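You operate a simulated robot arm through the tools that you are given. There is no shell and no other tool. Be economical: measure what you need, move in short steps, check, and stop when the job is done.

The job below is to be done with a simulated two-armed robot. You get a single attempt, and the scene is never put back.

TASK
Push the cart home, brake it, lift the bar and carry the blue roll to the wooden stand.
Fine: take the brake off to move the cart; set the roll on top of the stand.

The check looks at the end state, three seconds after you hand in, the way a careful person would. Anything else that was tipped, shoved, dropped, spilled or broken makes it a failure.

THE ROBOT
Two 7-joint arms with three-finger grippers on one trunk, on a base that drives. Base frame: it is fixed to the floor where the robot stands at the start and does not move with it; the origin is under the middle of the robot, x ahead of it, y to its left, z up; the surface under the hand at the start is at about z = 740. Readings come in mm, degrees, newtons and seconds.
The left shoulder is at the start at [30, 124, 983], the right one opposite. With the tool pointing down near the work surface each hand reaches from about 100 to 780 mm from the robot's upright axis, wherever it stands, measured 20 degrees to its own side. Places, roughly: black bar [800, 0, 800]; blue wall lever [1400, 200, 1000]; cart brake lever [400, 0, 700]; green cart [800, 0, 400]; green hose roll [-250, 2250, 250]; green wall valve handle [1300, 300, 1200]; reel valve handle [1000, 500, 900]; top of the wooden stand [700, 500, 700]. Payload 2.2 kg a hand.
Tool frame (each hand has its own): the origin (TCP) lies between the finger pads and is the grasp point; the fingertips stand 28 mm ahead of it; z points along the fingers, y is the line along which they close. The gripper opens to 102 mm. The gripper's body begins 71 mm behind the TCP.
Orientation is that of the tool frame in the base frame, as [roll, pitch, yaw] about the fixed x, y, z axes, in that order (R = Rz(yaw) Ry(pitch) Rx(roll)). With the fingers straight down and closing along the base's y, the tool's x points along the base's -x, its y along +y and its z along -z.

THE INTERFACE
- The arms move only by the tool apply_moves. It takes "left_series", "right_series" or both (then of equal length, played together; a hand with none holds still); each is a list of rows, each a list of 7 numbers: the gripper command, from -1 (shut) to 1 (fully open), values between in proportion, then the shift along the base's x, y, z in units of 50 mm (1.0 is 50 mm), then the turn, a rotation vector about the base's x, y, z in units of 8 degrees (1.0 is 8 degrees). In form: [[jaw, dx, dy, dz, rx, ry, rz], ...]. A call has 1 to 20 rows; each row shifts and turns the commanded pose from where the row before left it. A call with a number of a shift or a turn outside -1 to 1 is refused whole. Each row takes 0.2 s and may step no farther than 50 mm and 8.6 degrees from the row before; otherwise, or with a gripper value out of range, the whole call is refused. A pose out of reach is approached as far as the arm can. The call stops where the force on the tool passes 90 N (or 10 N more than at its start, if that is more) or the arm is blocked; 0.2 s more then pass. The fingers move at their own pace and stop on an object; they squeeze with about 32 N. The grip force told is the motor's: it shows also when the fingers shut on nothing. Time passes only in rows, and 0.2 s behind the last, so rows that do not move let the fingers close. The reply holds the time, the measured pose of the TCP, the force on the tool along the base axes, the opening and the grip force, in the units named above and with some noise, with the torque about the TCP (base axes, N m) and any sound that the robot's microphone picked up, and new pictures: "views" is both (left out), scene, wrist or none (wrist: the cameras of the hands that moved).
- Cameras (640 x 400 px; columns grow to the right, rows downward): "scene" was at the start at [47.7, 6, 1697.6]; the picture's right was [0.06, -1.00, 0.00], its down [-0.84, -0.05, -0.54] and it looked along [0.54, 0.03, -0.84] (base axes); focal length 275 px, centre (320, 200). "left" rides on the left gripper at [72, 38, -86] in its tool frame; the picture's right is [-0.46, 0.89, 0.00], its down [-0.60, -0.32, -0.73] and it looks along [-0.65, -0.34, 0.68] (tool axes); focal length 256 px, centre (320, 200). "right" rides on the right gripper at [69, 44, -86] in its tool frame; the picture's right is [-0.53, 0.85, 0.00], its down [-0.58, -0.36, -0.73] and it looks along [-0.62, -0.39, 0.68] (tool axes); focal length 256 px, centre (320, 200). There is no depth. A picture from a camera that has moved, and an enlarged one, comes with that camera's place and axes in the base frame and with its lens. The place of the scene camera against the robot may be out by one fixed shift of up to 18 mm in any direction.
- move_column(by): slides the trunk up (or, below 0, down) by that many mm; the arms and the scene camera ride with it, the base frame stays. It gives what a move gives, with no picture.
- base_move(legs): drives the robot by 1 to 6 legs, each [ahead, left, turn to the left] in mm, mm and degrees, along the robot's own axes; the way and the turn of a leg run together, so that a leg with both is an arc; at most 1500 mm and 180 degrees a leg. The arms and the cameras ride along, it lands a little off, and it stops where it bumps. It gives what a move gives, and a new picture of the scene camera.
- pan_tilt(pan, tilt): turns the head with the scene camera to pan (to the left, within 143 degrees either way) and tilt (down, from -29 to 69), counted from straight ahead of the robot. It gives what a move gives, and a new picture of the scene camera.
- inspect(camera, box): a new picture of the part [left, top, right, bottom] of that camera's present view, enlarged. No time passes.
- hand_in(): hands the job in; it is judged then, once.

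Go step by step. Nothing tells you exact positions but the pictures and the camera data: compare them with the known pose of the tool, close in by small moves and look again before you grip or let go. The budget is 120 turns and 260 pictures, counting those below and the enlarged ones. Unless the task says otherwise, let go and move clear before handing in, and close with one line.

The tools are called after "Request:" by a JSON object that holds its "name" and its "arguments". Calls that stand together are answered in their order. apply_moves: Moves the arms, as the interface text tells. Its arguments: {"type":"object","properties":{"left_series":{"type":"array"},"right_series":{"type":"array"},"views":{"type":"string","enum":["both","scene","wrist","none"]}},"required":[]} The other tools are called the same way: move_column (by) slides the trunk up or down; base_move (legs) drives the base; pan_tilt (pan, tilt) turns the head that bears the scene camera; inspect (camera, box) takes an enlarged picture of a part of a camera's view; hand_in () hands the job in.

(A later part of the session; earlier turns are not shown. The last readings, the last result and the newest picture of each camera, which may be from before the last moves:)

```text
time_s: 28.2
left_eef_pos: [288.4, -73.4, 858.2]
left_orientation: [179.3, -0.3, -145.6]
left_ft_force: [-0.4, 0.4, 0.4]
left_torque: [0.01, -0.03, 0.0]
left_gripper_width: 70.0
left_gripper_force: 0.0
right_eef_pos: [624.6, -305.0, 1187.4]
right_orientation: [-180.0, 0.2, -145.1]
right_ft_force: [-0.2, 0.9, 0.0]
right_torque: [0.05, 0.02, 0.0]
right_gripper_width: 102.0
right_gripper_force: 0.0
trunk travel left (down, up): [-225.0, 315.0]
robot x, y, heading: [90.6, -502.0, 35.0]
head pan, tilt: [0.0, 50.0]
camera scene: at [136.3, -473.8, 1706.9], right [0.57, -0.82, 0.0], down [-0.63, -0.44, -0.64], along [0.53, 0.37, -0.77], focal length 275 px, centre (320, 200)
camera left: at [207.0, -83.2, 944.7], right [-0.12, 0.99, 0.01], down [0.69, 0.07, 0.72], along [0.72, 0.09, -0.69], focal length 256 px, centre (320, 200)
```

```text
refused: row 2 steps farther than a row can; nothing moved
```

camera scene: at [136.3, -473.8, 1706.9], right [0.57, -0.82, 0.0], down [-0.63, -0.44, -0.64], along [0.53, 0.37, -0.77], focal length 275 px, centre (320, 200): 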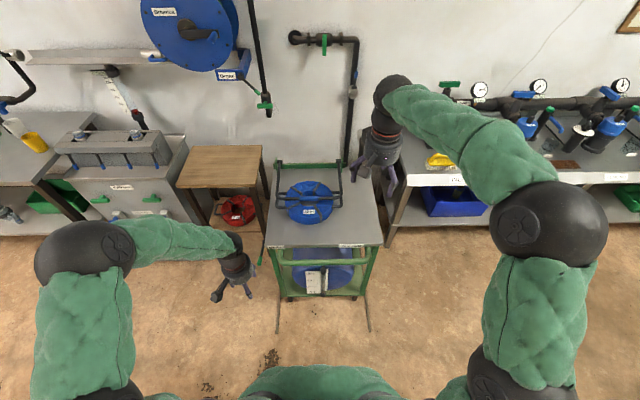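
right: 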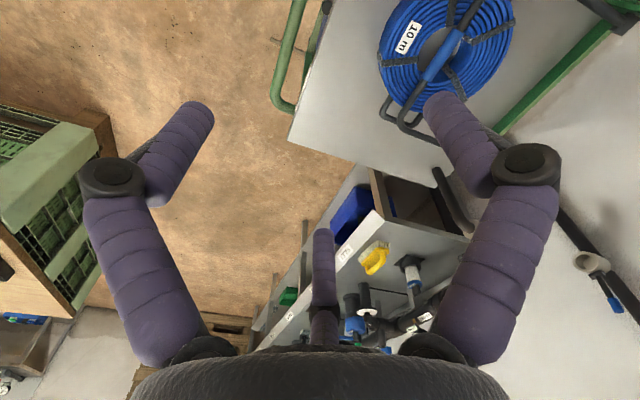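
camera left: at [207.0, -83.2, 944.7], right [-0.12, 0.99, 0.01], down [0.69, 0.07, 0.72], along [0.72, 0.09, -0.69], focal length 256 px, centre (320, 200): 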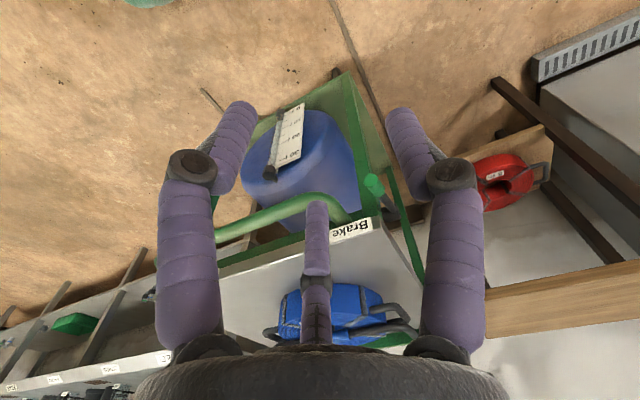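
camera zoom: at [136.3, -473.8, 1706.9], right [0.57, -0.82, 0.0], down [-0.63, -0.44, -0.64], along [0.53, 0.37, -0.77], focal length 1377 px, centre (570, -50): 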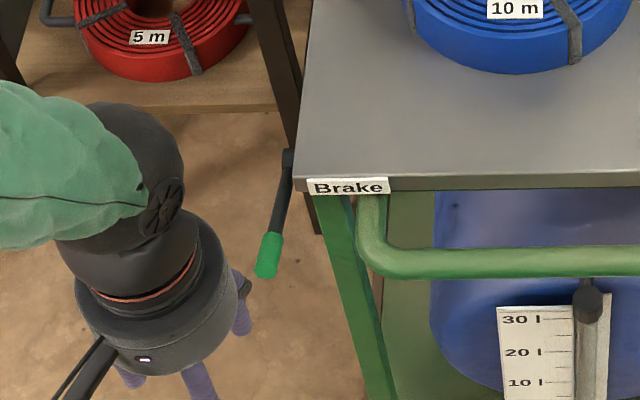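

Request:
{"name": "apply_moves", "arguments": {"left_series": [[0.37, 0.6, 0.37, -0.2, 0, 0, 0], [0.37, 0.6, 0.37, -0.3, 0, 0, 0], [0.37, 0.6, 0.37, -0.3, 0, 0, 0], [0.37, 0.6, 0.37, -0.4, 0, 0, 0]], "views": "both"}}

```text
time_s: 29.2
left_eef_pos: [410.0, 2.1, 797.7]
left_orientation: [179.2, -0.4, -145.6]
left_ft_force: [0.2, 0.3, 0.4]
left_torque: [-0.04, 0.01, 0.05]
left_gripper_width: 69.8
left_gripper_force: 0.0
right_eef_pos: [626.7, -304.2, 1186.1]
right_orientation: [179.9, 0.1, -145.2]
right_ft_force: [0.0, 0.1, 0.5]
right_torque: [-0.04, 0.0, -0.01]
right_gripper_width: 101.9
right_gripper_force: 0.0
trunk travel left (down, up): [-225.0, 315.0]
robot x, y, heading: [89.2, -502.0, 35.0]
head pan, tilt: [0.0, 50.0]
camera scene: at [138.0, -472.4, 1706.8], right [0.57, -0.82, 0.0], down [-0.63, -0.44, -0.64], along [0.53, 0.37, -0.77], focal length 275 px, centre (320, 200)
camera left: at [329.6, -8.2, 884.3], right [-0.12, 0.99, 0.01], down [0.69, 0.08, 0.72], along [0.72, 0.09, -0.69], focal length 256 px, centre (320, 200)
```

scene: 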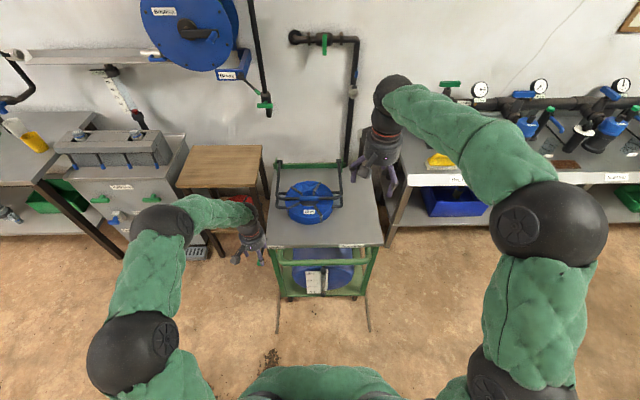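
left: 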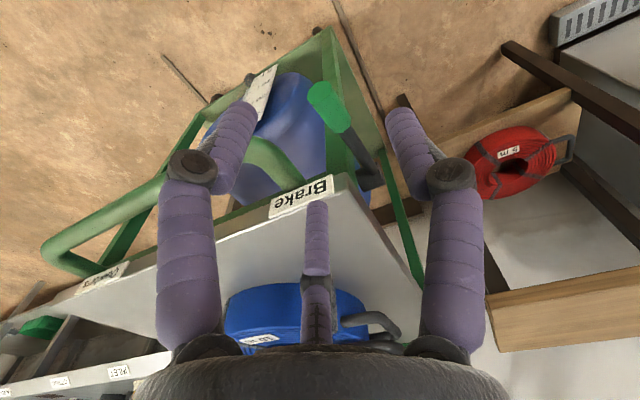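

Request:
{"name": "apply_moves", "arguments": {"left_series": [[0.37, 0.05, 0.09, -0.8, 0, 0, 0], [0.37, 0, 0, -0.84, 0, 0, 0], [-1, 0, 0, 0, 0, 0, 0], [-1, 0, 0, 0, 0, 0, 0], [-1, 0, 0, 0, 0, 0, 0]], "views": "wrist"}}

```text
time_s: 30.4
left_eef_pos: [413.5, 4.8, 716.1]
left_orientation: [179.3, -0.3, -145.6]
left_ft_force: [10.1, -4.4, 0.6]
left_torque: [0.06, -0.2, 0.08]
left_gripper_width: 25.8
left_gripper_force: 44.5
right_eef_pos: [627.1, -306.3, 1186.8]
right_orientation: [179.9, 0.1, -145.1]
right_ft_force: [0.5, 0.0, 0.9]
right_torque: [0.05, -0.02, 0.0]
right_gripper_width: 101.9
right_gripper_force: 0.1
trunk travel left (down, up): [-225.0, 315.0]
robot x, y, heading: [89.6, -500.3, 34.5]
head pan, tilt: [0.0, 50.0]
camera left: at [332.6, -6.0, 802.6], right [-0.12, 0.99, 0.01], down [0.69, 0.07, 0.72], along [0.72, 0.09, -0.69], focal length 256 px, centre (320, 200)
```

left: 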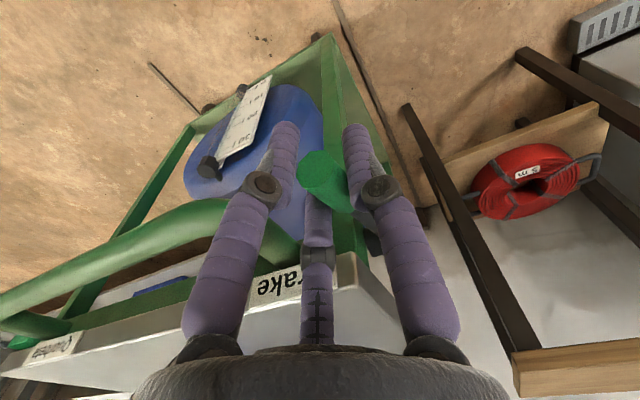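

Request:
{"name": "apply_moves", "arguments": {"left_series": [[-1, 0.1, 0.07, 0.252, 0, 0, 0], [-1, 0.128, 0.089, 0.232, 0, 0, 0], [-1, 0.154, 0.107, 0.208, 0, 0, 0], [-1, 0, 0, 0, 0, 0, 0]], "views": "wrist"}}

```text
time_s: 31.4
left_eef_pos: [431.0, 18.7, 751.1]
left_orientation: [179.3, -0.3, -145.7]
left_ft_force: [18.1, -17.4, -20.1]
left_torque: [-1.52, 0.8, -1.02]
left_gripper_width: 25.8
left_gripper_force: 44.9
right_eef_pos: [628.7, -305.5, 1186.2]
right_orientation: [179.9, 0.1, -145.2]
right_ft_force: [-0.3, 0.5, -0.7]
right_torque: [0.03, -0.03, 0.01]
right_gripper_width: 101.9
right_gripper_force: 0.0
trunk travel left (down, up): [-225.0, 315.0]
robot x, y, heading: [88.6, -501.0, 35.1]
head pan, tilt: [0.0, 50.0]
camera left: at [351.1, 7.8, 836.5], right [-0.11, 0.99, 0.01], down [0.69, 0.07, 0.72], along [0.72, 0.09, -0.69], focal length 256 px, centre (320, 200)
```

left: 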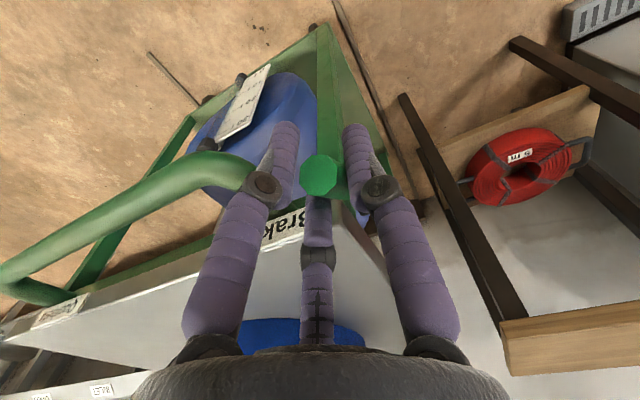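

The lever turns in the grip at low force and is now at about 46°. I keep lifting.

Request:
{"name": "apply_moves", "arguments": {"left_series": [[-1, 0.175, 0.122, 0.18, 0, 0, 0], [-1, 0.195, 0.136, 0.148, 0, 0, 0], [-1, 0, 0, 0, 0, 0, 0]], "views": "wrist"}}

```text
time_s: 32.2
left_eef_pos: [448.5, 30.2, 765.2]
left_orientation: [179.2, -0.6, -145.7]
left_ft_force: [18.2, -19.3, -24.6]
left_torque: [-1.7, 0.72, -1.11]
left_gripper_width: 26.0
left_gripper_force: 45.5
right_eef_pos: [628.1, -305.2, 1186.3]
right_orientation: [179.9, 0.0, -145.2]
right_ft_force: [-0.7, 0.0, -0.5]
right_torque: [0.03, 0.02, -0.04]
right_gripper_width: 102.2
right_gripper_force: 0.1
trunk travel left (down, up): [-225.0, 315.0]
robot x, y, heading: [93.7, -501.0, 35.0]
head pan, tilt: [0.0, 50.0]
camera left: at [369.0, 20.8, 852.0], right [-0.11, 0.99, 0.01], down [0.69, 0.08, 0.72], along [0.72, 0.09, -0.69], focal length 256 px, centre (320, 200)
```

left: 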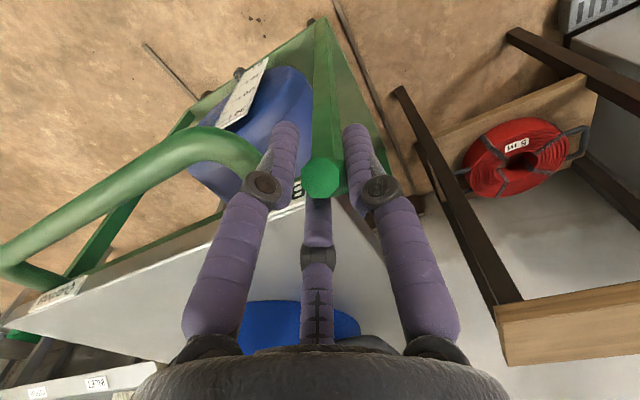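

Request:
{"name": "apply_moves", "arguments": {"left_series": [[-1, 0.2, 0.145, 0.13, 0, 0, 0], [-1, 0.215, 0.155, 0.09, 0, 0, 0], [-1, 0, 0, 0, 0, 0, 0]], "views": "both"}}

Request:
{"name": "inspect", "arguments": {"camera": "left", "box": [220, 100, 460, 300]}}

```text
time_s: 33.0
left_eef_pos: [469.4, 45.0, 776.2]
left_orientation: [179.5, -0.7, -145.7]
left_ft_force: [19.0, -18.3, -27.6]
left_torque: [-1.76, 0.56, -1.0]
left_gripper_width: 25.9
left_gripper_force: 45.7
right_eef_pos: [628.8, -304.6, 1185.6]
right_orientation: [179.8, 0.0, -145.1]
right_ft_force: [-0.6, 0.7, -0.6]
right_torque: [-0.04, -0.02, 0.04]
right_gripper_width: 102.1
right_gripper_force: 0.0
trunk travel left (down, up): [-225.0, 315.0]
robot x, y, heading: [87.5, -502.3, 35.1]
head pan, tilt: [0.0, 50.0]
camera scene: at [140.9, -472.4, 1706.7], right [0.57, -0.82, 0.0], down [-0.63, -0.44, -0.64], along [0.53, 0.37, -0.77], focal length 275 px, centre (320, 200)
camera left: at [389.8, 36.1, 862.7], right [-0.11, 0.99, 0.0], down [0.69, 0.08, 0.72], along [0.71, 0.08, -0.69], focal length 256 px, centre (320, 200)
```

scene: 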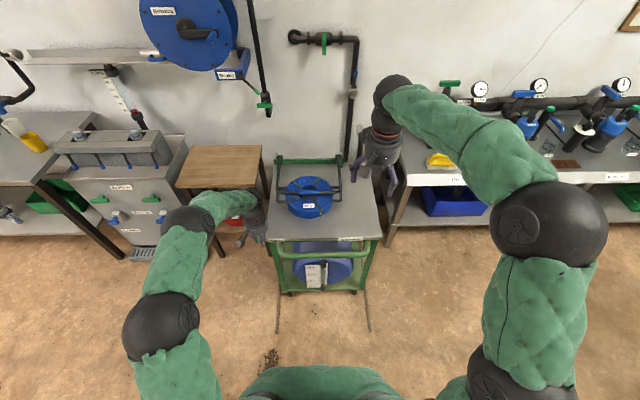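
left: 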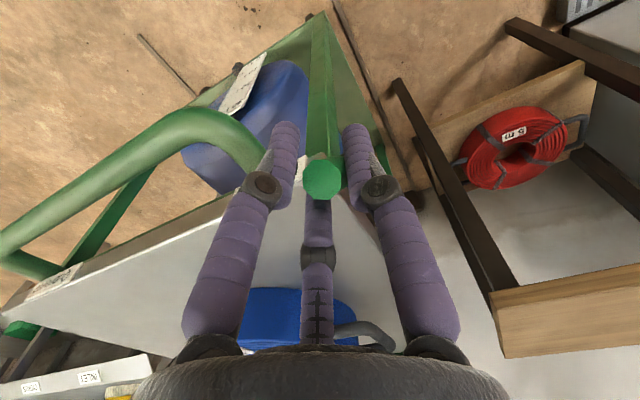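

```text
2.00 times, centred on (340, 200) of left
camera zoom: at [389.8, 36.1, 862.7], right [-0.11, 0.99, 0.0], down [0.69, 0.08, 0.72], along [0.71, 0.08, -0.69], focal length 512 px, centre (280, 200)
```

zoom: 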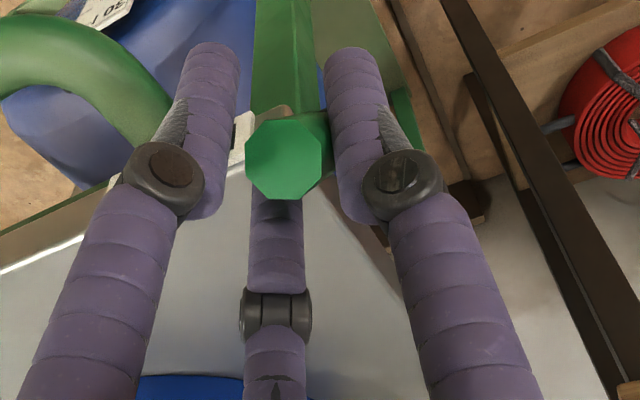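

The cart itself may have shifted a little. I zoom in on it to check.

Request:
{"name": "inspect", "arguments": {"camera": "scene", "box": [210, 140, 410, 340]}}

Request:
{"name": "inspect", "arguments": {"camera": "right", "box": [0, 0, 640, 400]}}

```text
2.00 times, centred on (310, 240) of scene
camera zoom: at [140.9, -472.4, 1706.7], right [0.57, -0.82, 0.0], down [-0.63, -0.44, -0.64], along [0.53, 0.37, -0.77], focal length 551 px, centre (340, 120)
```

zoom: 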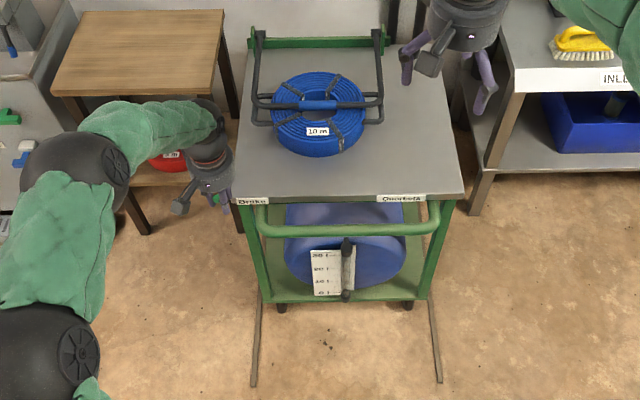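

```text
1.00 times, centred on (320, 200) of right (not enlarged: the box is as wide or as high as the picture)
camera zoom: at [546.2, -308.4, 1272.6], right [-0.04, 1.0, 0.0], down [0.68, 0.03, 0.73], along [0.73, 0.03, -0.68], focal length 256 px, centre (320, 200)
```

zoom: 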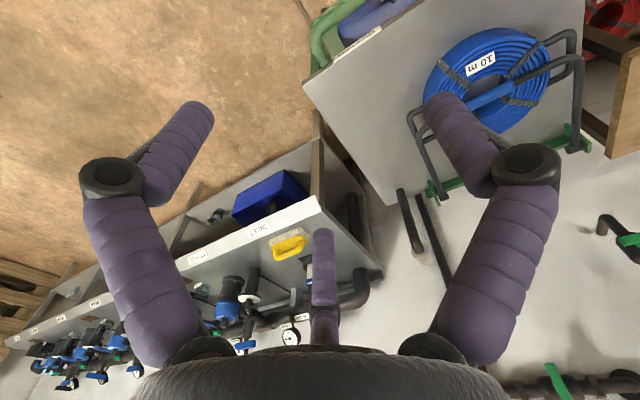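

The cart has rolled about 45 mm and straightened, so the brake is off. I release the lever and bring both hands behind the handle bar, which lies at about z = 690.

Request:
{"name": "apply_moves", "arguments": {"left_series": [[0.2, 0, 0, 0, 0, 0, 0], [0.2, 0, 0, 0, 0, 0, 0], [0.2, 0, 0, 0.6, 0, 0, 0], [0.2, 0, 0, 0.8, 0, 0, 0], [0.2, -0.3, -0.2, 0.6, 0, 0, 0]], "views": "both"}}

Request:
{"name": "inspect", "arguments": {"camera": "scene", "box": [220, 190, 340, 290]}}

```text
time_s: 34.2
left_eef_pos: [452.5, 36.4, 879.4]
left_orientation: [179.4, -0.5, -145.5]
left_ft_force: [0.1, -0.1, 0.8]
left_torque: [0.02, -0.02, 0.01]
left_gripper_width: 61.2
left_gripper_force: 0.0
right_eef_pos: [623.4, -305.8, 1186.9]
right_orientation: [179.8, 0.2, -145.1]
right_ft_force: [1.3, -0.3, -0.4]
right_torque: [0.01, -0.03, 0.01]
right_gripper_width: 102.0
right_gripper_force: 0.1
trunk travel left (down, up): [-225.0, 315.0]
robot x, y, heading: [91.8, -501.8, 34.9]
head pan, tilt: [0.0, 50.0]
camera scene: at [135.7, -474.2, 1707.0], right [0.57, -0.82, 0.0], down [-0.63, -0.44, -0.64], along [0.53, 0.37, -0.77], focal length 275 px, centre (320, 200)
camera left: at [372.8, 26.7, 966.4], right [-0.12, 0.99, 0.01], down [0.69, 0.07, 0.72], along [0.72, 0.09, -0.69], focal length 256 px, centre (320, 200)
```

scene: 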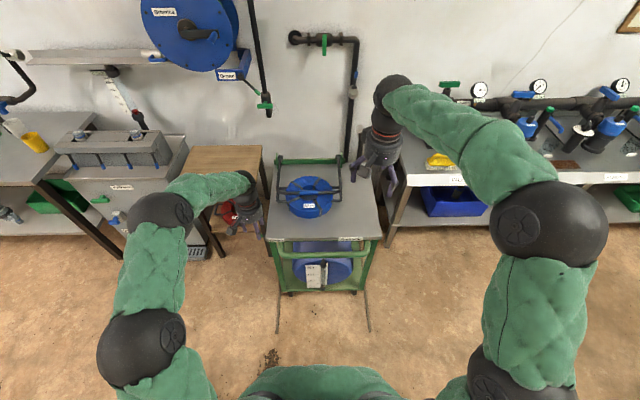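
left: 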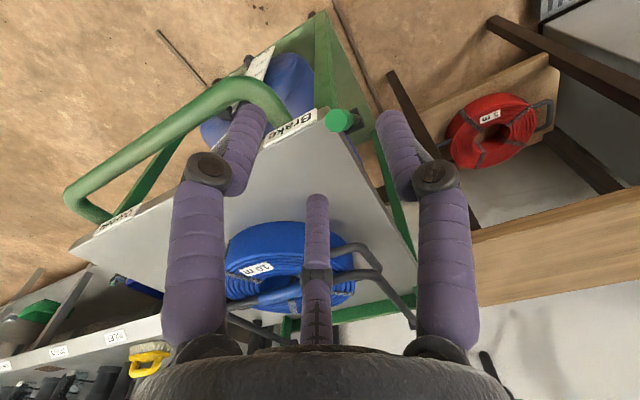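

```text
4.00 times, centred on (280, 240) of scene
camera zoom: at [135.7, -474.2, 1707.0], right [0.57, -0.82, 0.0], down [-0.63, -0.44, -0.64], along [0.53, 0.37, -0.77], focal length 1102 px, centre (480, 40)
```

zoom: 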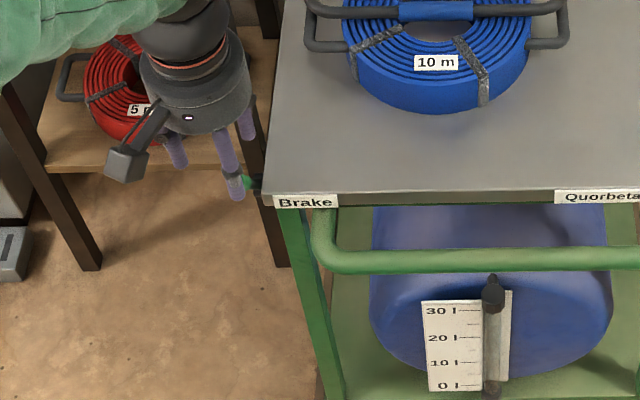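

The lever stands up and the brake is off. I bring both closed hands down behind the handle bar, one on each side of its middle.

Request:
{"name": "apply_moves", "arguments": {"left_series": [[-1, 0.168, -0.688, 0, 0, 0, 0], [-1, 0.168, -0.688, 0, 0, 0, 0], [-1, 0.168, -0.688, 0, 0, 0, 0], [-1, 0.168, -0.688, 0, 0, 0, 0], [-1, 0.168, -0.688, 0, 0, 0, 0], [-1, 0, 0, -0.633, 0, 0, 0], [-1, 0, 0, -0.633, 0, 0, 0], [-1, 0, 0, -0.633, 0, 0, 0], [-1, 0, 0, -0.633, 0, 0, 0], [-1, 0, 0, -0.633, 0, 0, 0], [-1, 0, 0, -0.633, 0, 0, 0]], "right_series": [[-1, -0.1, -0.06, -0.91, 0, 0, 0], [-1, -0.1, -0.06, -0.91, 0, 0, 0], [-1, -0.05, -0.04, -0.91, 0, 0, 0], [-1, 0, 0, -0.91, 0, 0, 0], [-1, 0, 0, -0.91, 0, 0, 0], [-1, 0, 0, -0.91, 0, 0, 0], [-1, 0, 0, -0.91, 0, 0, 0], [-1, 0, 0, -0.91, 0, 0, 0], [-1, 0, 0, -0.91, 0, 0, 0], [-1, 0, 0, -0.91, 0, 0, 0], [-1, 0, 0, -0.91, 0, 0, 0]], "views": "both"}}

Request:
{"name": "inspect", "arguments": {"camera": "scene", "box": [240, 180, 400, 310]}}

```text
time_s: 36.6
left_eef_pos: [496.5, -133.6, 688.2]
left_orientation: [179.3, -0.4, -145.6]
left_ft_force: [0.2, 0.6, 0.4]
left_torque: [-0.05, 0.02, 0.0]
left_gripper_width: 2.1
left_gripper_force: 31.2
right_eef_pos: [615.2, -314.8, 686.9]
right_orientation: [179.9, 0.1, -145.3]
right_ft_force: [0.7, 1.1, 0.3]
right_torque: [-0.03, 0.03, -0.01]
right_gripper_width: 2.1
right_gripper_force: 31.0
trunk travel left (down, up): [-225.0, 315.0]
robot x, y, heading: [88.0, -497.1, 35.0]
head pan, tilt: [0.0, 50.0]
camera scene: at [138.0, -472.7, 1706.8], right [0.57, -0.82, 0.0], down [-0.63, -0.44, -0.64], along [0.53, 0.37, -0.77], focal length 275 px, centre (320, 200)
camera right: at [533.3, -317.6, 774.0], right [-0.04, 1.0, 0.0], down [0.68, 0.03, 0.73], along [0.73, 0.03, -0.68], focal length 256 px, centre (320, 200)
camera left: at [416.3, -143.5, 774.3], right [-0.12, 0.99, 0.01], down [0.69, 0.08, 0.72], along [0.72, 0.09, -0.69], focal length 256 px, centre (320, 200)
```

scene: 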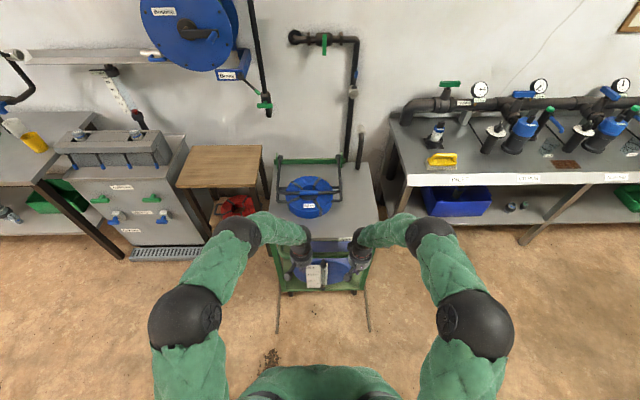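
right: 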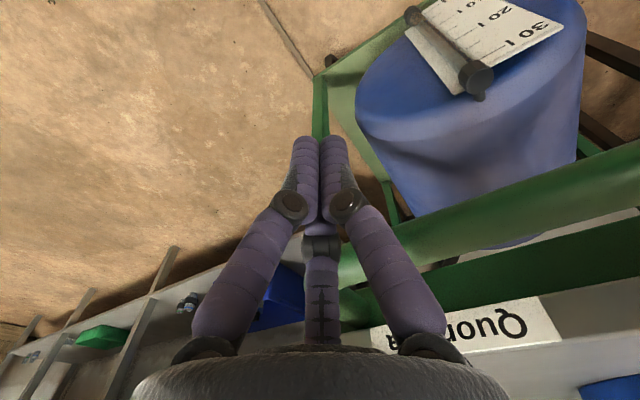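
left: 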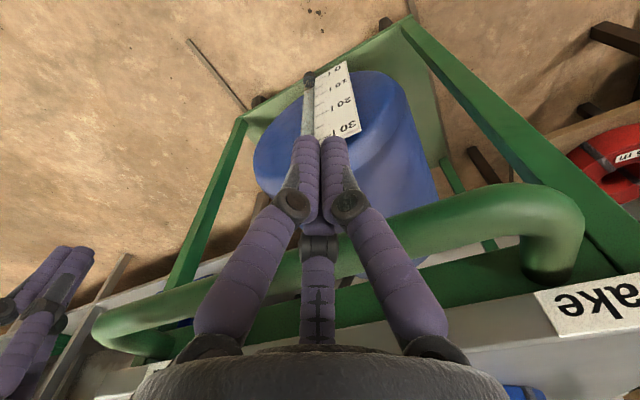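

```text
3.08 times, centred on (320, 245) of scene
camera zoom: at [138.0, -472.7, 1706.8], right [0.57, -0.82, 0.0], down [-0.63, -0.44, -0.64], along [0.53, 0.37, -0.77], focal length 847 px, centre (320, 62)
```

zoom: 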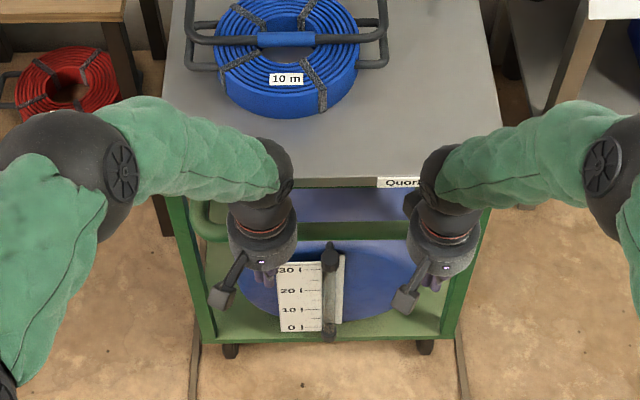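

The right hand is just past the end of the bar, so I shift it 60 mm inward. Then both hands close the gap gently.

Request:
{"name": "apply_moves", "arguments": {"right_series": [[-1, -0.34, 0.49, 0, 0, 0, 0], [-1, -0.34, 0.49, 0, 0, 0, 0], [-1, 0.16, 0.11, 0, 0, 0, 0], [-1, 0.16, 0.11, 0, 0, 0, 0], [-1, 0.16, 0.11, 0, 0, 0, 0]], "left_series": [[-1, 0, 0, 0, 0, 0, 0], [-1, 0, 0, 0, 0, 0, 0], [-1, 0.16, 0.11, 0, 0, 0, 0], [-1, 0.16, 0.11, 0, 0, 0, 0], [-1, 0.16, 0.11, 0, 0, 0, 0]], "views": "wrist"}}

```text
time_s: 37.8
left_eef_pos: [520.6, -117.7, 689.0]
left_orientation: [179.3, -0.4, -145.7]
left_ft_force: [-1.1, -1.0, 0.6]
left_torque: [0.02, 0.01, -0.04]
left_gripper_width: 2.2
left_gripper_force: 31.5
right_eef_pos: [605.0, -247.9, 685.8]
right_orientation: [-180.0, 0.1, -145.2]
right_ft_force: [0.7, 0.0, -0.5]
right_torque: [-0.02, -0.02, -0.01]
right_gripper_width: 2.1
right_gripper_force: 31.2
trunk travel left (down, up): [-225.0, 315.0]
robot x, y, heading: [93.4, -505.0, 34.8]
head pan, tilt: [0.0, 50.0]
camera right: at [521.1, -252.0, 773.3], right [-0.04, 1.0, 0.0], down [0.68, 0.03, 0.73], along [0.73, 0.03, -0.68], focal length 256 px, centre (320, 200)
camera left: at [440.5, -127.4, 775.2], right [-0.12, 0.99, 0.01], down [0.69, 0.08, 0.72], along [0.72, 0.09, -0.69], focal length 256 px, centre (320, 200)
```

right: 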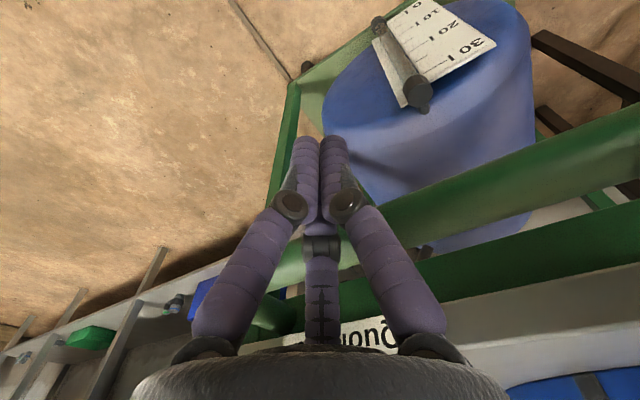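
left: 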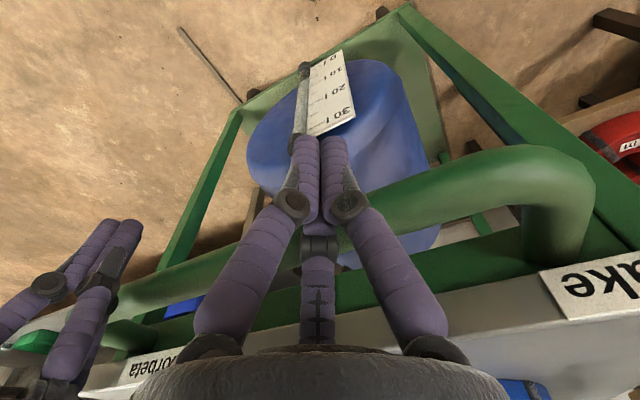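

Both hands are right behind the bar. I start with a slow push along the rails.

Request:
{"name": "apply_moves", "arguments": {"left_series": [[-1, 0.197, 0.137, 0, 0, 0, 0], [-1, 0.197, 0.137, 0, 0, 0, 0], [-1, 0.197, 0.137, 0, 0, 0, 0], [-1, 0.197, 0.137, 0, 0, 0, 0], [-1, 0.197, 0.137, 0, 0, 0, 0], [-1, 0.197, 0.137, 0, 0, 0, 0], [-1, 0.197, 0.137, 0, 0, 0, 0], [-1, 0.197, 0.137, 0, 0, 0, 0]], "right_series": [[-1, 0.197, 0.137, 0, 0, 0, 0], [-1, 0.197, 0.137, 0, 0, 0, 0], [-1, 0.197, 0.137, 0, 0, 0, 0], [-1, 0.197, 0.137, 0, 0, 0, 0], [-1, 0.197, 0.137, 0, 0, 0, 0], [-1, 0.197, 0.137, 0, 0, 0, 0], [-1, 0.197, 0.137, 0, 0, 0, 0], [-1, 0.197, 0.137, 0, 0, 0, 0]], "views": "scene"}}

Request:
{"name": "inspect", "arguments": {"camera": "scene", "box": [220, 120, 420, 330]}}

```text
time_s: 39.6
left_eef_pos: [600.5, -63.4, 688.8]
left_orientation: [179.3, -0.2, -145.6]
left_ft_force: [-0.3, 0.3, 0.0]
left_torque: [0.02, -0.06, -0.02]
left_gripper_width: 1.8
left_gripper_force: 32.3
right_eef_pos: [681.3, -192.7, 685.1]
right_orientation: [180.0, 0.1, -145.1]
right_ft_force: [0.9, -0.5, 0.4]
right_torque: [0.0, 0.04, 0.01]
right_gripper_width: 2.2
right_gripper_force: 31.6
trunk travel left (down, up): [-225.0, 315.0]
robot x, y, heading: [87.3, -498.7, 34.8]
head pan, tilt: [0.0, 50.0]
camera scene: at [137.9, -472.9, 1706.8], right [0.57, -0.82, 0.0], down [-0.63, -0.44, -0.64], along [0.53, 0.37, -0.77], focal length 275 px, centre (320, 200)
```

scene: 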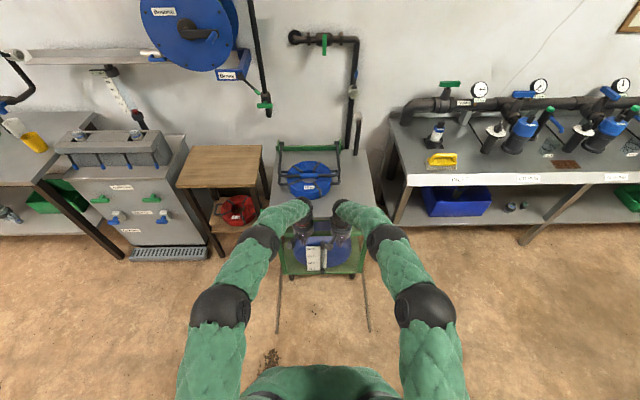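

```text
1.90 times, centred on (320, 225) of scene
camera zoom: at [137.9, -472.9, 1706.8], right [0.57, -0.82, 0.0], down [-0.63, -0.44, -0.64], along [0.53, 0.37, -0.77], focal length 525 px, centre (320, 152)
```

zoom: 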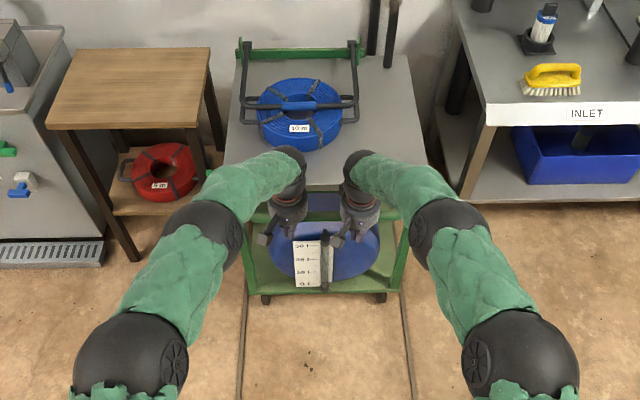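

The cart rolls easily. Before going on I check the black pipe by its far right corner.

Request:
{"name": "pan_tilt", "arguments": {"pan": 0, "tilt": 35}}

Request:
{"name": "inspect", "arguments": {"camera": "scene", "box": [260, 150, 420, 290]}}

```text
time_s: 40.4
left_eef_pos: [598.6, -65.2, 689.6]
left_orientation: [179.4, -0.4, -145.6]
left_ft_force: [0.4, 0.4, 0.5]
left_torque: [0.0, 0.01, 0.04]
left_gripper_width: 2.2
left_gripper_force: 31.9
right_eef_pos: [682.0, -191.3, 685.8]
right_orientation: [-180.0, 0.1, -145.3]
right_ft_force: [0.6, 1.1, 0.4]
right_torque: [-0.01, 0.0, -0.02]
right_gripper_width: 2.2
right_gripper_force: 31.3
trunk travel left (down, up): [-225.0, 315.0]
robot x, y, heading: [91.7, -503.7, 34.9]
head pan, tilt: [0.0, 35.0]
camera scene: at [146.3, -466.9, 1728.6], right [0.57, -0.82, 0.0], down [-0.47, -0.33, -0.82], along [0.67, 0.47, -0.57], focal length 275 px, centre (320, 200)
```

scene: 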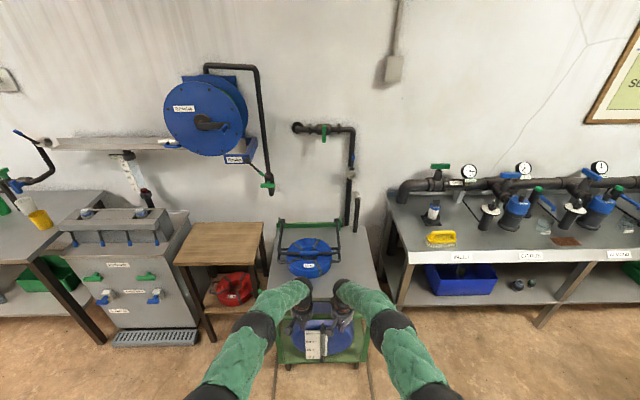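

```text
2.86 times, centred on (340, 220) of scene
camera zoom: at [146.3, -466.9, 1728.6], right [0.57, -0.82, 0.0], down [-0.47, -0.33, -0.82], along [0.67, 0.47, -0.57], focal length 787 px, centre (263, 143)
```

zoom: 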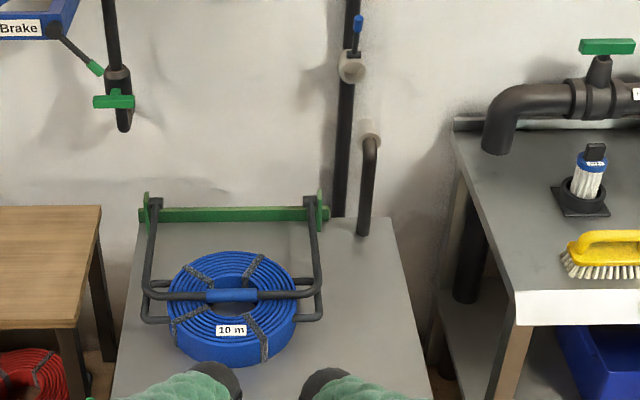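

The black pipe is part of the cart and travels with it. I push on another 90 mm, then move the base up.

Request:
{"name": "apply_moves", "arguments": {"left_series": [[-1, 0.18, 0.126, 0, 0, 0, 0], [-1, 0.18, 0.126, 0, 0, 0, 0], [-1, 0.18, 0.126, 0, 0, 0, 0], [-1, 0.18, 0.126, 0, 0, 0, 0], [-1, 0.18, 0.126, 0, 0, 0, 0], [-1, 0.18, 0.126, 0, 0, 0, 0], [-1, 0.18, 0.126, 0, 0, 0, 0]], "right_series": [[-1, 0.18, 0.126, 0, 0, 0, 0], [-1, 0.18, 0.126, 0, 0, 0, 0], [-1, 0.18, 0.126, 0, 0, 0, 0], [-1, 0.18, 0.126, 0, 0, 0, 0], [-1, 0.18, 0.126, 0, 0, 0, 0], [-1, 0.18, 0.126, 0, 0, 0, 0], [-1, 0.18, 0.126, 0, 0, 0, 0]], "views": "scene"}}

Request:
{"name": "inspect", "arguments": {"camera": "scene", "box": [240, 190, 420, 380]}}

```text
time_s: 42.0
left_eef_pos: [634.9, -37.4, 697.2]
left_orientation: [179.3, -0.5, -145.6]
left_ft_force: [-1.1, -0.7, -1.8]
left_torque: [-0.03, 0.02, -0.01]
left_gripper_width: 1.9
left_gripper_force: 31.7
left hand out of reach, approached as far as the arm can: row 4, 5, 6, 7
right_eef_pos: [725.3, -163.0, 691.3]
right_orientation: [-179.9, 0.1, -145.1]
right_ft_force: [-1.5, -0.6, 0.3]
right_torque: [-0.01, -0.01, -0.02]
right_gripper_width: 2.3
right_gripper_force: 32.1
right hand out of reach, approached as far as the arm can: row 5, 6, 7
trunk travel left (down, up): [-225.0, 315.0]
robot x, y, heading: [88.3, -501.7, 35.0]
head pan, tilt: [0.0, 35.0]
camera scene: at [145.9, -467.0, 1728.6], right [0.57, -0.82, 0.0], down [-0.47, -0.33, -0.82], along [0.67, 0.47, -0.57], focal length 275 px, centre (320, 200)
```

scene: 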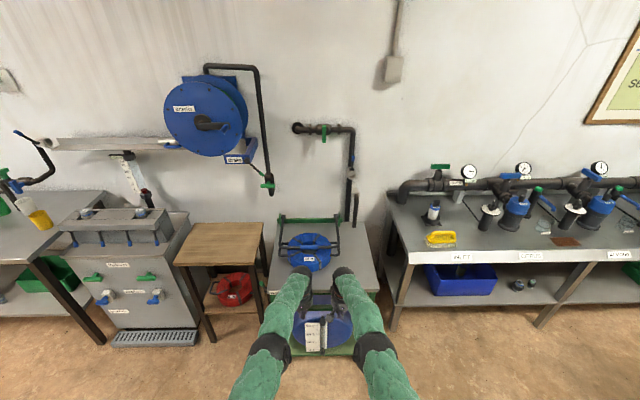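

```text
2.11 times, centred on (330, 285) of scene
camera zoom: at [145.9, -467.0, 1728.6], right [0.57, -0.82, 0.0], down [-0.47, -0.33, -0.82], along [0.67, 0.47, -0.57], focal length 580 px, centre (299, 21)
```

zoom: 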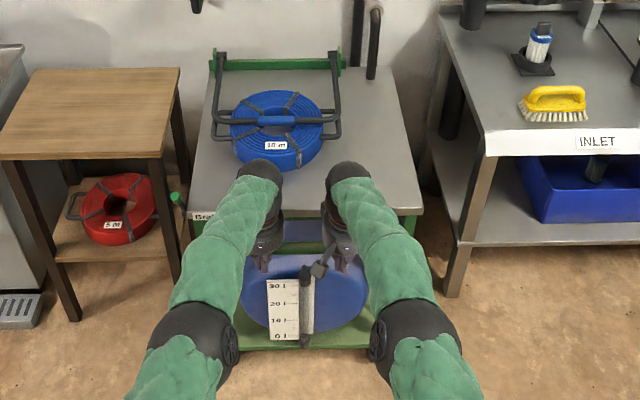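

The arms are at full stretch. I pull the hands back, drive the base up and push again.

Request:
{"name": "apply_moves", "arguments": {"left_series": [[-1, -0.7, -0.49, 0, 0, 0, 0], [-1, -0.7, -0.49, 0, 0, 0, 0], [-1, -0.7, -0.49, 0, 0, 0, 0], [-1, -0.7, -0.49, 0, 0, 0, 0], [-1, -0.7, -0.49, 0, 0, 0, 0]], "right_series": [[-1, -0.7, -0.49, 0, 0, 0, 0], [-1, -0.7, -0.49, 0, 0, 0, 0], [-1, -0.7, -0.49, 0, 0, 0, 0], [-1, -0.7, -0.49, 0, 0, 0, 0], [-1, -0.7, -0.49, 0, 0, 0, 0]], "views": "none"}}

Request:
{"name": "base_move", "arguments": {"legs": [[150, 0, 0]]}}

```text
time_s: 43.2
left_eef_pos: [459.2, -159.5, 699.2]
left_orientation: [179.5, -0.1, -145.6]
left_ft_force: [-1.0, 0.4, -0.1]
left_torque: [0.05, -0.01, 0.02]
left_gripper_width: 2.4
left_gripper_force: 30.9
right_eef_pos: [549.0, -286.0, 690.9]
right_orientation: [-180.0, 0.4, -145.1]
right_ft_force: [0.5, -0.9, 0.5]
right_torque: [0.0, 0.04, -0.02]
right_gripper_width: 2.6
right_gripper_force: 31.4
trunk travel left (down, up): [-225.0, 315.0]
robot x, y, heading: [88.2, -501.1, 34.9]
head pan, tilt: [0.0, 35.0]
```

```text
time_s: 44.5
left_eef_pos: [584.5, -70.8, 698.0]
left_orientation: [179.4, -0.5, -145.5]
left_ft_force: [0.2, 1.2, -0.3]
left_torque: [-0.04, 0.01, 0.01]
left_gripper_width: 2.1
left_gripper_force: 31.5
right_eef_pos: [675.1, -197.9, 689.9]
right_orientation: [-180.0, 0.1, -145.0]
right_ft_force: [0.4, 0.1, 0.5]
right_torque: [0.0, 0.01, 0.0]
right_gripper_width: 2.1
right_gripper_force: 31.3
trunk travel left (down, up): [-225.0, 315.0]
robot x, y, heading: [214.6, -413.9, 34.9]
head pan, tilt: [0.0, 35.0]
camera scene: at [272.7, -378.4, 1728.5], right [0.57, -0.82, 0.0], down [-0.47, -0.33, -0.82], along [0.67, 0.47, -0.57], focal length 275 px, centre (320, 200)
```

scene: 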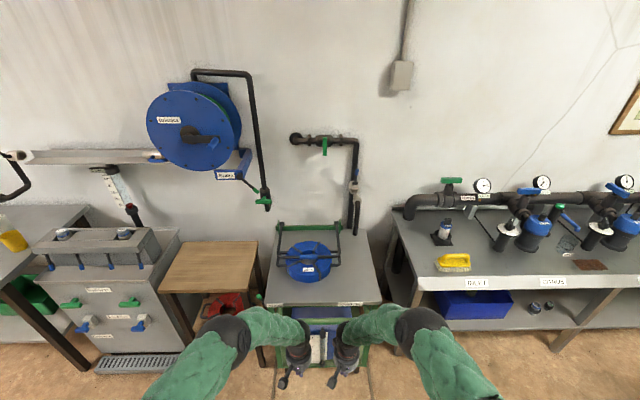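

Request:
{"name": "apply_moves", "arguments": {"left_series": [[-1, 0.4, 0.28, -0.15, 0, 0, 0], [-1, 0.4, 0.28, 0, 0, 0, 0], [-1, 0.2, 0.14, 0, 0, 0, 0], [-1, 0.2, 0.14, 0, 0, 0, 0], [-1, 0.2, 0.14, 0, 0, 0, 0], [-1, 0.2, 0.14, 0, 0, 0, 0], [-1, 0.2, 0.14, 0, 0, 0, 0], [-1, 0.2, 0.14, 0, 0, 0, 0], [-1, 0.2, 0.14, 0, 0, 0, 0], [-1, 0.2, 0.14, 0, 0, 0, 0], [-1, 0.2, 0.14, 0, 0, 0, 0], [-1, 0.2, 0.14, 0, 0, 0, 0]], "right_series": [[-1, 0.4, 0.28, 0, 0, 0, 0], [-1, 0.4, 0.28, 0, 0, 0, 0], [-1, 0.2, 0.14, 0, 0, 0, 0], [-1, 0.2, 0.14, 0, 0, 0, 0], [-1, 0.2, 0.14, 0, 0, 0, 0], [-1, 0.2, 0.14, 0, 0, 0, 0], [-1, 0.2, 0.14, 0, 0, 0, 0], [-1, 0.2, 0.14, 0, 0, 0, 0], [-1, 0.2, 0.14, 0, 0, 0, 0], [-1, 0.2, 0.14, 0, 0, 0, 0], [-1, 0.2, 0.14, 0, 0, 0, 0], [-1, 0.2, 0.14, 0, 0, 0, 0]], "views": "scene"}}

Request:
{"name": "inspect", "arguments": {"camera": "scene", "box": [230, 190, 420, 390]}}

```text
time_s: 47.1
left_eef_pos: [725.7, 26.2, 689.1]
left_orientation: [179.3, -0.3, -145.6]
left_ft_force: [-0.6, -0.1, 0.4]
left_torque: [-0.04, -0.02, 0.02]
left_gripper_width: 2.2
left_gripper_force: 31.4
right_eef_pos: [815.0, -100.5, 690.2]
right_orientation: [179.9, 0.1, -145.1]
right_ft_force: [-0.7, -0.3, -0.1]
right_torque: [0.01, 0.02, 0.0]
right_gripper_width: 1.9
right_gripper_force: 31.5
trunk travel left (down, up): [-225.0, 315.0]
robot x, y, heading: [214.4, -415.6, 35.2]
head pan, tilt: [0.0, 35.0]
camera scene: at [271.9, -379.0, 1728.5], right [0.57, -0.82, 0.0], down [-0.47, -0.33, -0.82], along [0.67, 0.47, -0.57], focal length 275 px, centre (320, 200)
```

scene: 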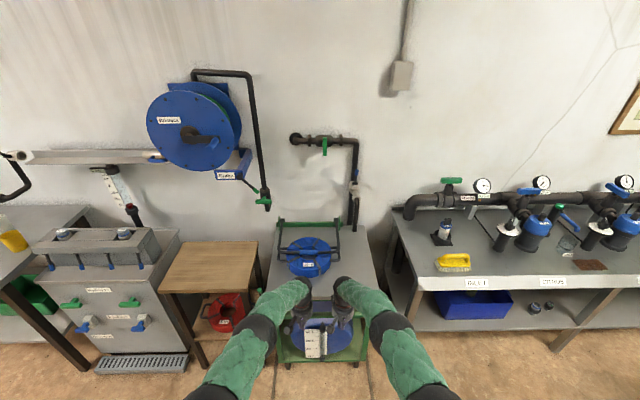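

```text
2.00 times, centred on (325, 290) of scene
camera zoom: at [271.9, -379.0, 1728.5], right [0.57, -0.82, 0.0], down [-0.47, -0.33, -0.82], along [0.67, 0.47, -0.57], focal length 551 px, centre (310, 20)
```

zoom: 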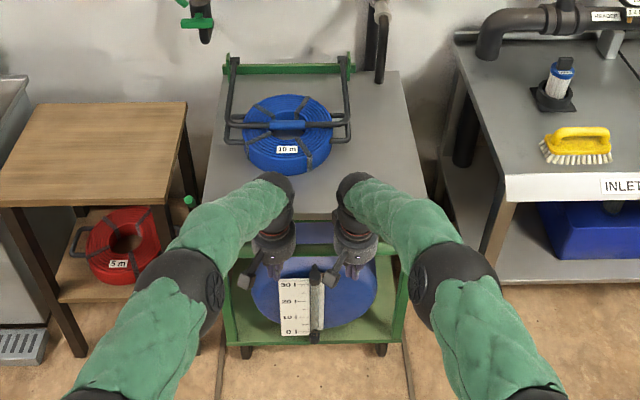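

I repeat: pull the hands back, drive the base up 160 mm, and push on.

Request:
{"name": "apply_moves", "arguments": {"left_series": [[-1, -0.7, -0.49, 0, 0, 0, 0], [-1, -0.7, -0.49, 0, 0, 0, 0], [-1, -0.7, -0.49, 0, 0, 0, 0], [-1, -0.7, -0.49, 0, 0, 0, 0]], "right_series": [[-1, -0.7, -0.49, 0, 0, 0, 0], [-1, -0.7, -0.49, 0, 0, 0, 0], [-1, -0.7, -0.49, 0, 0, 0, 0], [-1, -0.7, -0.49, 0, 0, 0, 0]], "views": "none"}}

Request:
{"name": "base_move", "arguments": {"legs": [[150, 0, 0]]}}

Request:
{"name": "apply_moves", "arguments": {"left_series": [[-1, 0.2, 0.14, 0, 0, 0, 0], [-1, 0.2, 0.14, 0, 0, 0, 0], [-1, 0.2, 0.14, 0, 0, 0, 0], [-1, 0.2, 0.14, 0, 0, 0, 0], [-1, 0.2, 0.14, 0, 0, 0, 0], [-1, 0.2, 0.14, 0, 0, 0, 0], [-1, 0.2, 0.14, 0, 0, 0, 0], [-1, 0.2, 0.14, 0, 0, 0, 0]], "right_series": [[-1, 0.2, 0.14, 0, 0, 0, 0], [-1, 0.2, 0.14, 0, 0, 0, 0], [-1, 0.2, 0.14, 0, 0, 0, 0], [-1, 0.2, 0.14, 0, 0, 0, 0], [-1, 0.2, 0.14, 0, 0, 0, 0], [-1, 0.2, 0.14, 0, 0, 0, 0], [-1, 0.2, 0.14, 0, 0, 0, 0], [-1, 0.2, 0.14, 0, 0, 0, 0]], "views": "scene"}}

Request:
{"name": "inspect", "arguments": {"camera": "scene", "box": [220, 190, 420, 390]}}

```text
time_s: 48.1
left_eef_pos: [582.5, -73.0, 689.6]
left_orientation: [179.3, -0.2, -145.4]
left_ft_force: [-0.1, 0.5, 0.1]
left_torque: [0.0, -0.03, -0.01]
left_gripper_width: 2.0
left_gripper_force: 31.4
right_eef_pos: [675.3, -197.9, 692.3]
right_orientation: [179.9, 0.3, -145.1]
right_ft_force: [-0.7, -0.5, -0.7]
right_torque: [0.02, 0.01, -0.02]
right_gripper_width: 2.0
right_gripper_force: 31.2
trunk travel left (down, up): [-225.0, 315.0]
robot x, y, heading: [217.8, -415.8, 35.3]
head pan, tilt: [0.0, 35.0]
```

```text
time_s: 49.5
left_eef_pos: [707.4, 12.9, 689.4]
left_orientation: [179.3, -0.5, -145.5]
left_ft_force: [-0.7, 0.2, 0.1]
left_torque: [-0.04, 0.0, 0.0]
left_gripper_width: 2.1
left_gripper_force: 31.5
right_eef_pos: [798.4, -112.2, 690.5]
right_orientation: [-180.0, 0.2, -145.1]
right_ft_force: [0.2, 0.0, -0.5]
right_torque: [-0.03, 0.03, 0.01]
right_gripper_width: 2.2
right_gripper_force: 31.6
trunk travel left (down, up): [-225.0, 315.0]
robot x, y, heading: [332.9, -326.4, 34.7]
head pan, tilt: [0.0, 35.0]
camera scene: at [394.5, -293.3, 1728.5], right [0.57, -0.82, 0.0], down [-0.47, -0.33, -0.82], along [0.67, 0.47, -0.57], focal length 275 px, centre (320, 200)
```

scene: 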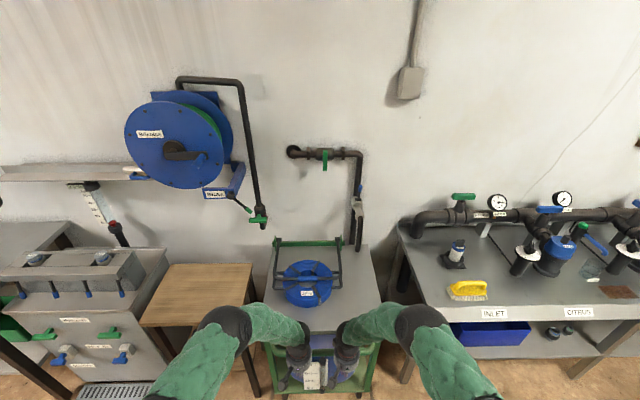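

```text
time_s: 51.3
left_eef_pos: [776.3, 60.4, 688.7]
left_orientation: [179.2, -1.0, -145.7]
left_ft_force: [-37.3, -14.3, 6.5]
left_torque: [0.14, -0.42, -0.1]
left_gripper_width: 2.0
left_gripper_force: 31.4
right_eef_pos: [869.1, -64.0, 689.7]
right_orientation: [-179.9, -0.6, -145.1]
right_ft_force: [-29.8, -34.0, 17.0]
right_torque: [0.31, -0.5, -0.42]
right_gripper_width: 1.7
right_gripper_force: 31.3
trunk travel left (down, up): [-225.0, 315.0]
robot x, y, heading: [334.3, -327.6, 34.7]
head pan, tilt: [0.0, 35.0]
camera scene: at [383.0, -301.3, 1729.3], right [0.57, -0.82, 0.0], down [-0.47, -0.33, -0.82], along [0.67, 0.47, -0.57], focal length 275 px, centre (320, 200)
```

scene: 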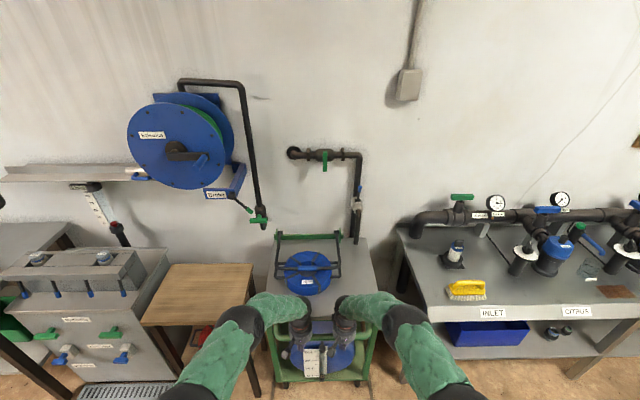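

```text
2.00 times, centred on (320, 290) of scene
camera zoom: at [383.0, -301.3, 1729.3], right [0.57, -0.82, 0.0], down [-0.47, -0.33, -0.82], along [0.67, 0.47, -0.57], focal length 551 px, centre (320, 20)
```

zoom: 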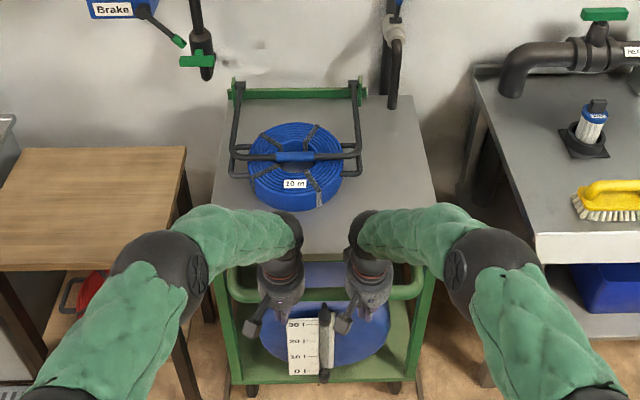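

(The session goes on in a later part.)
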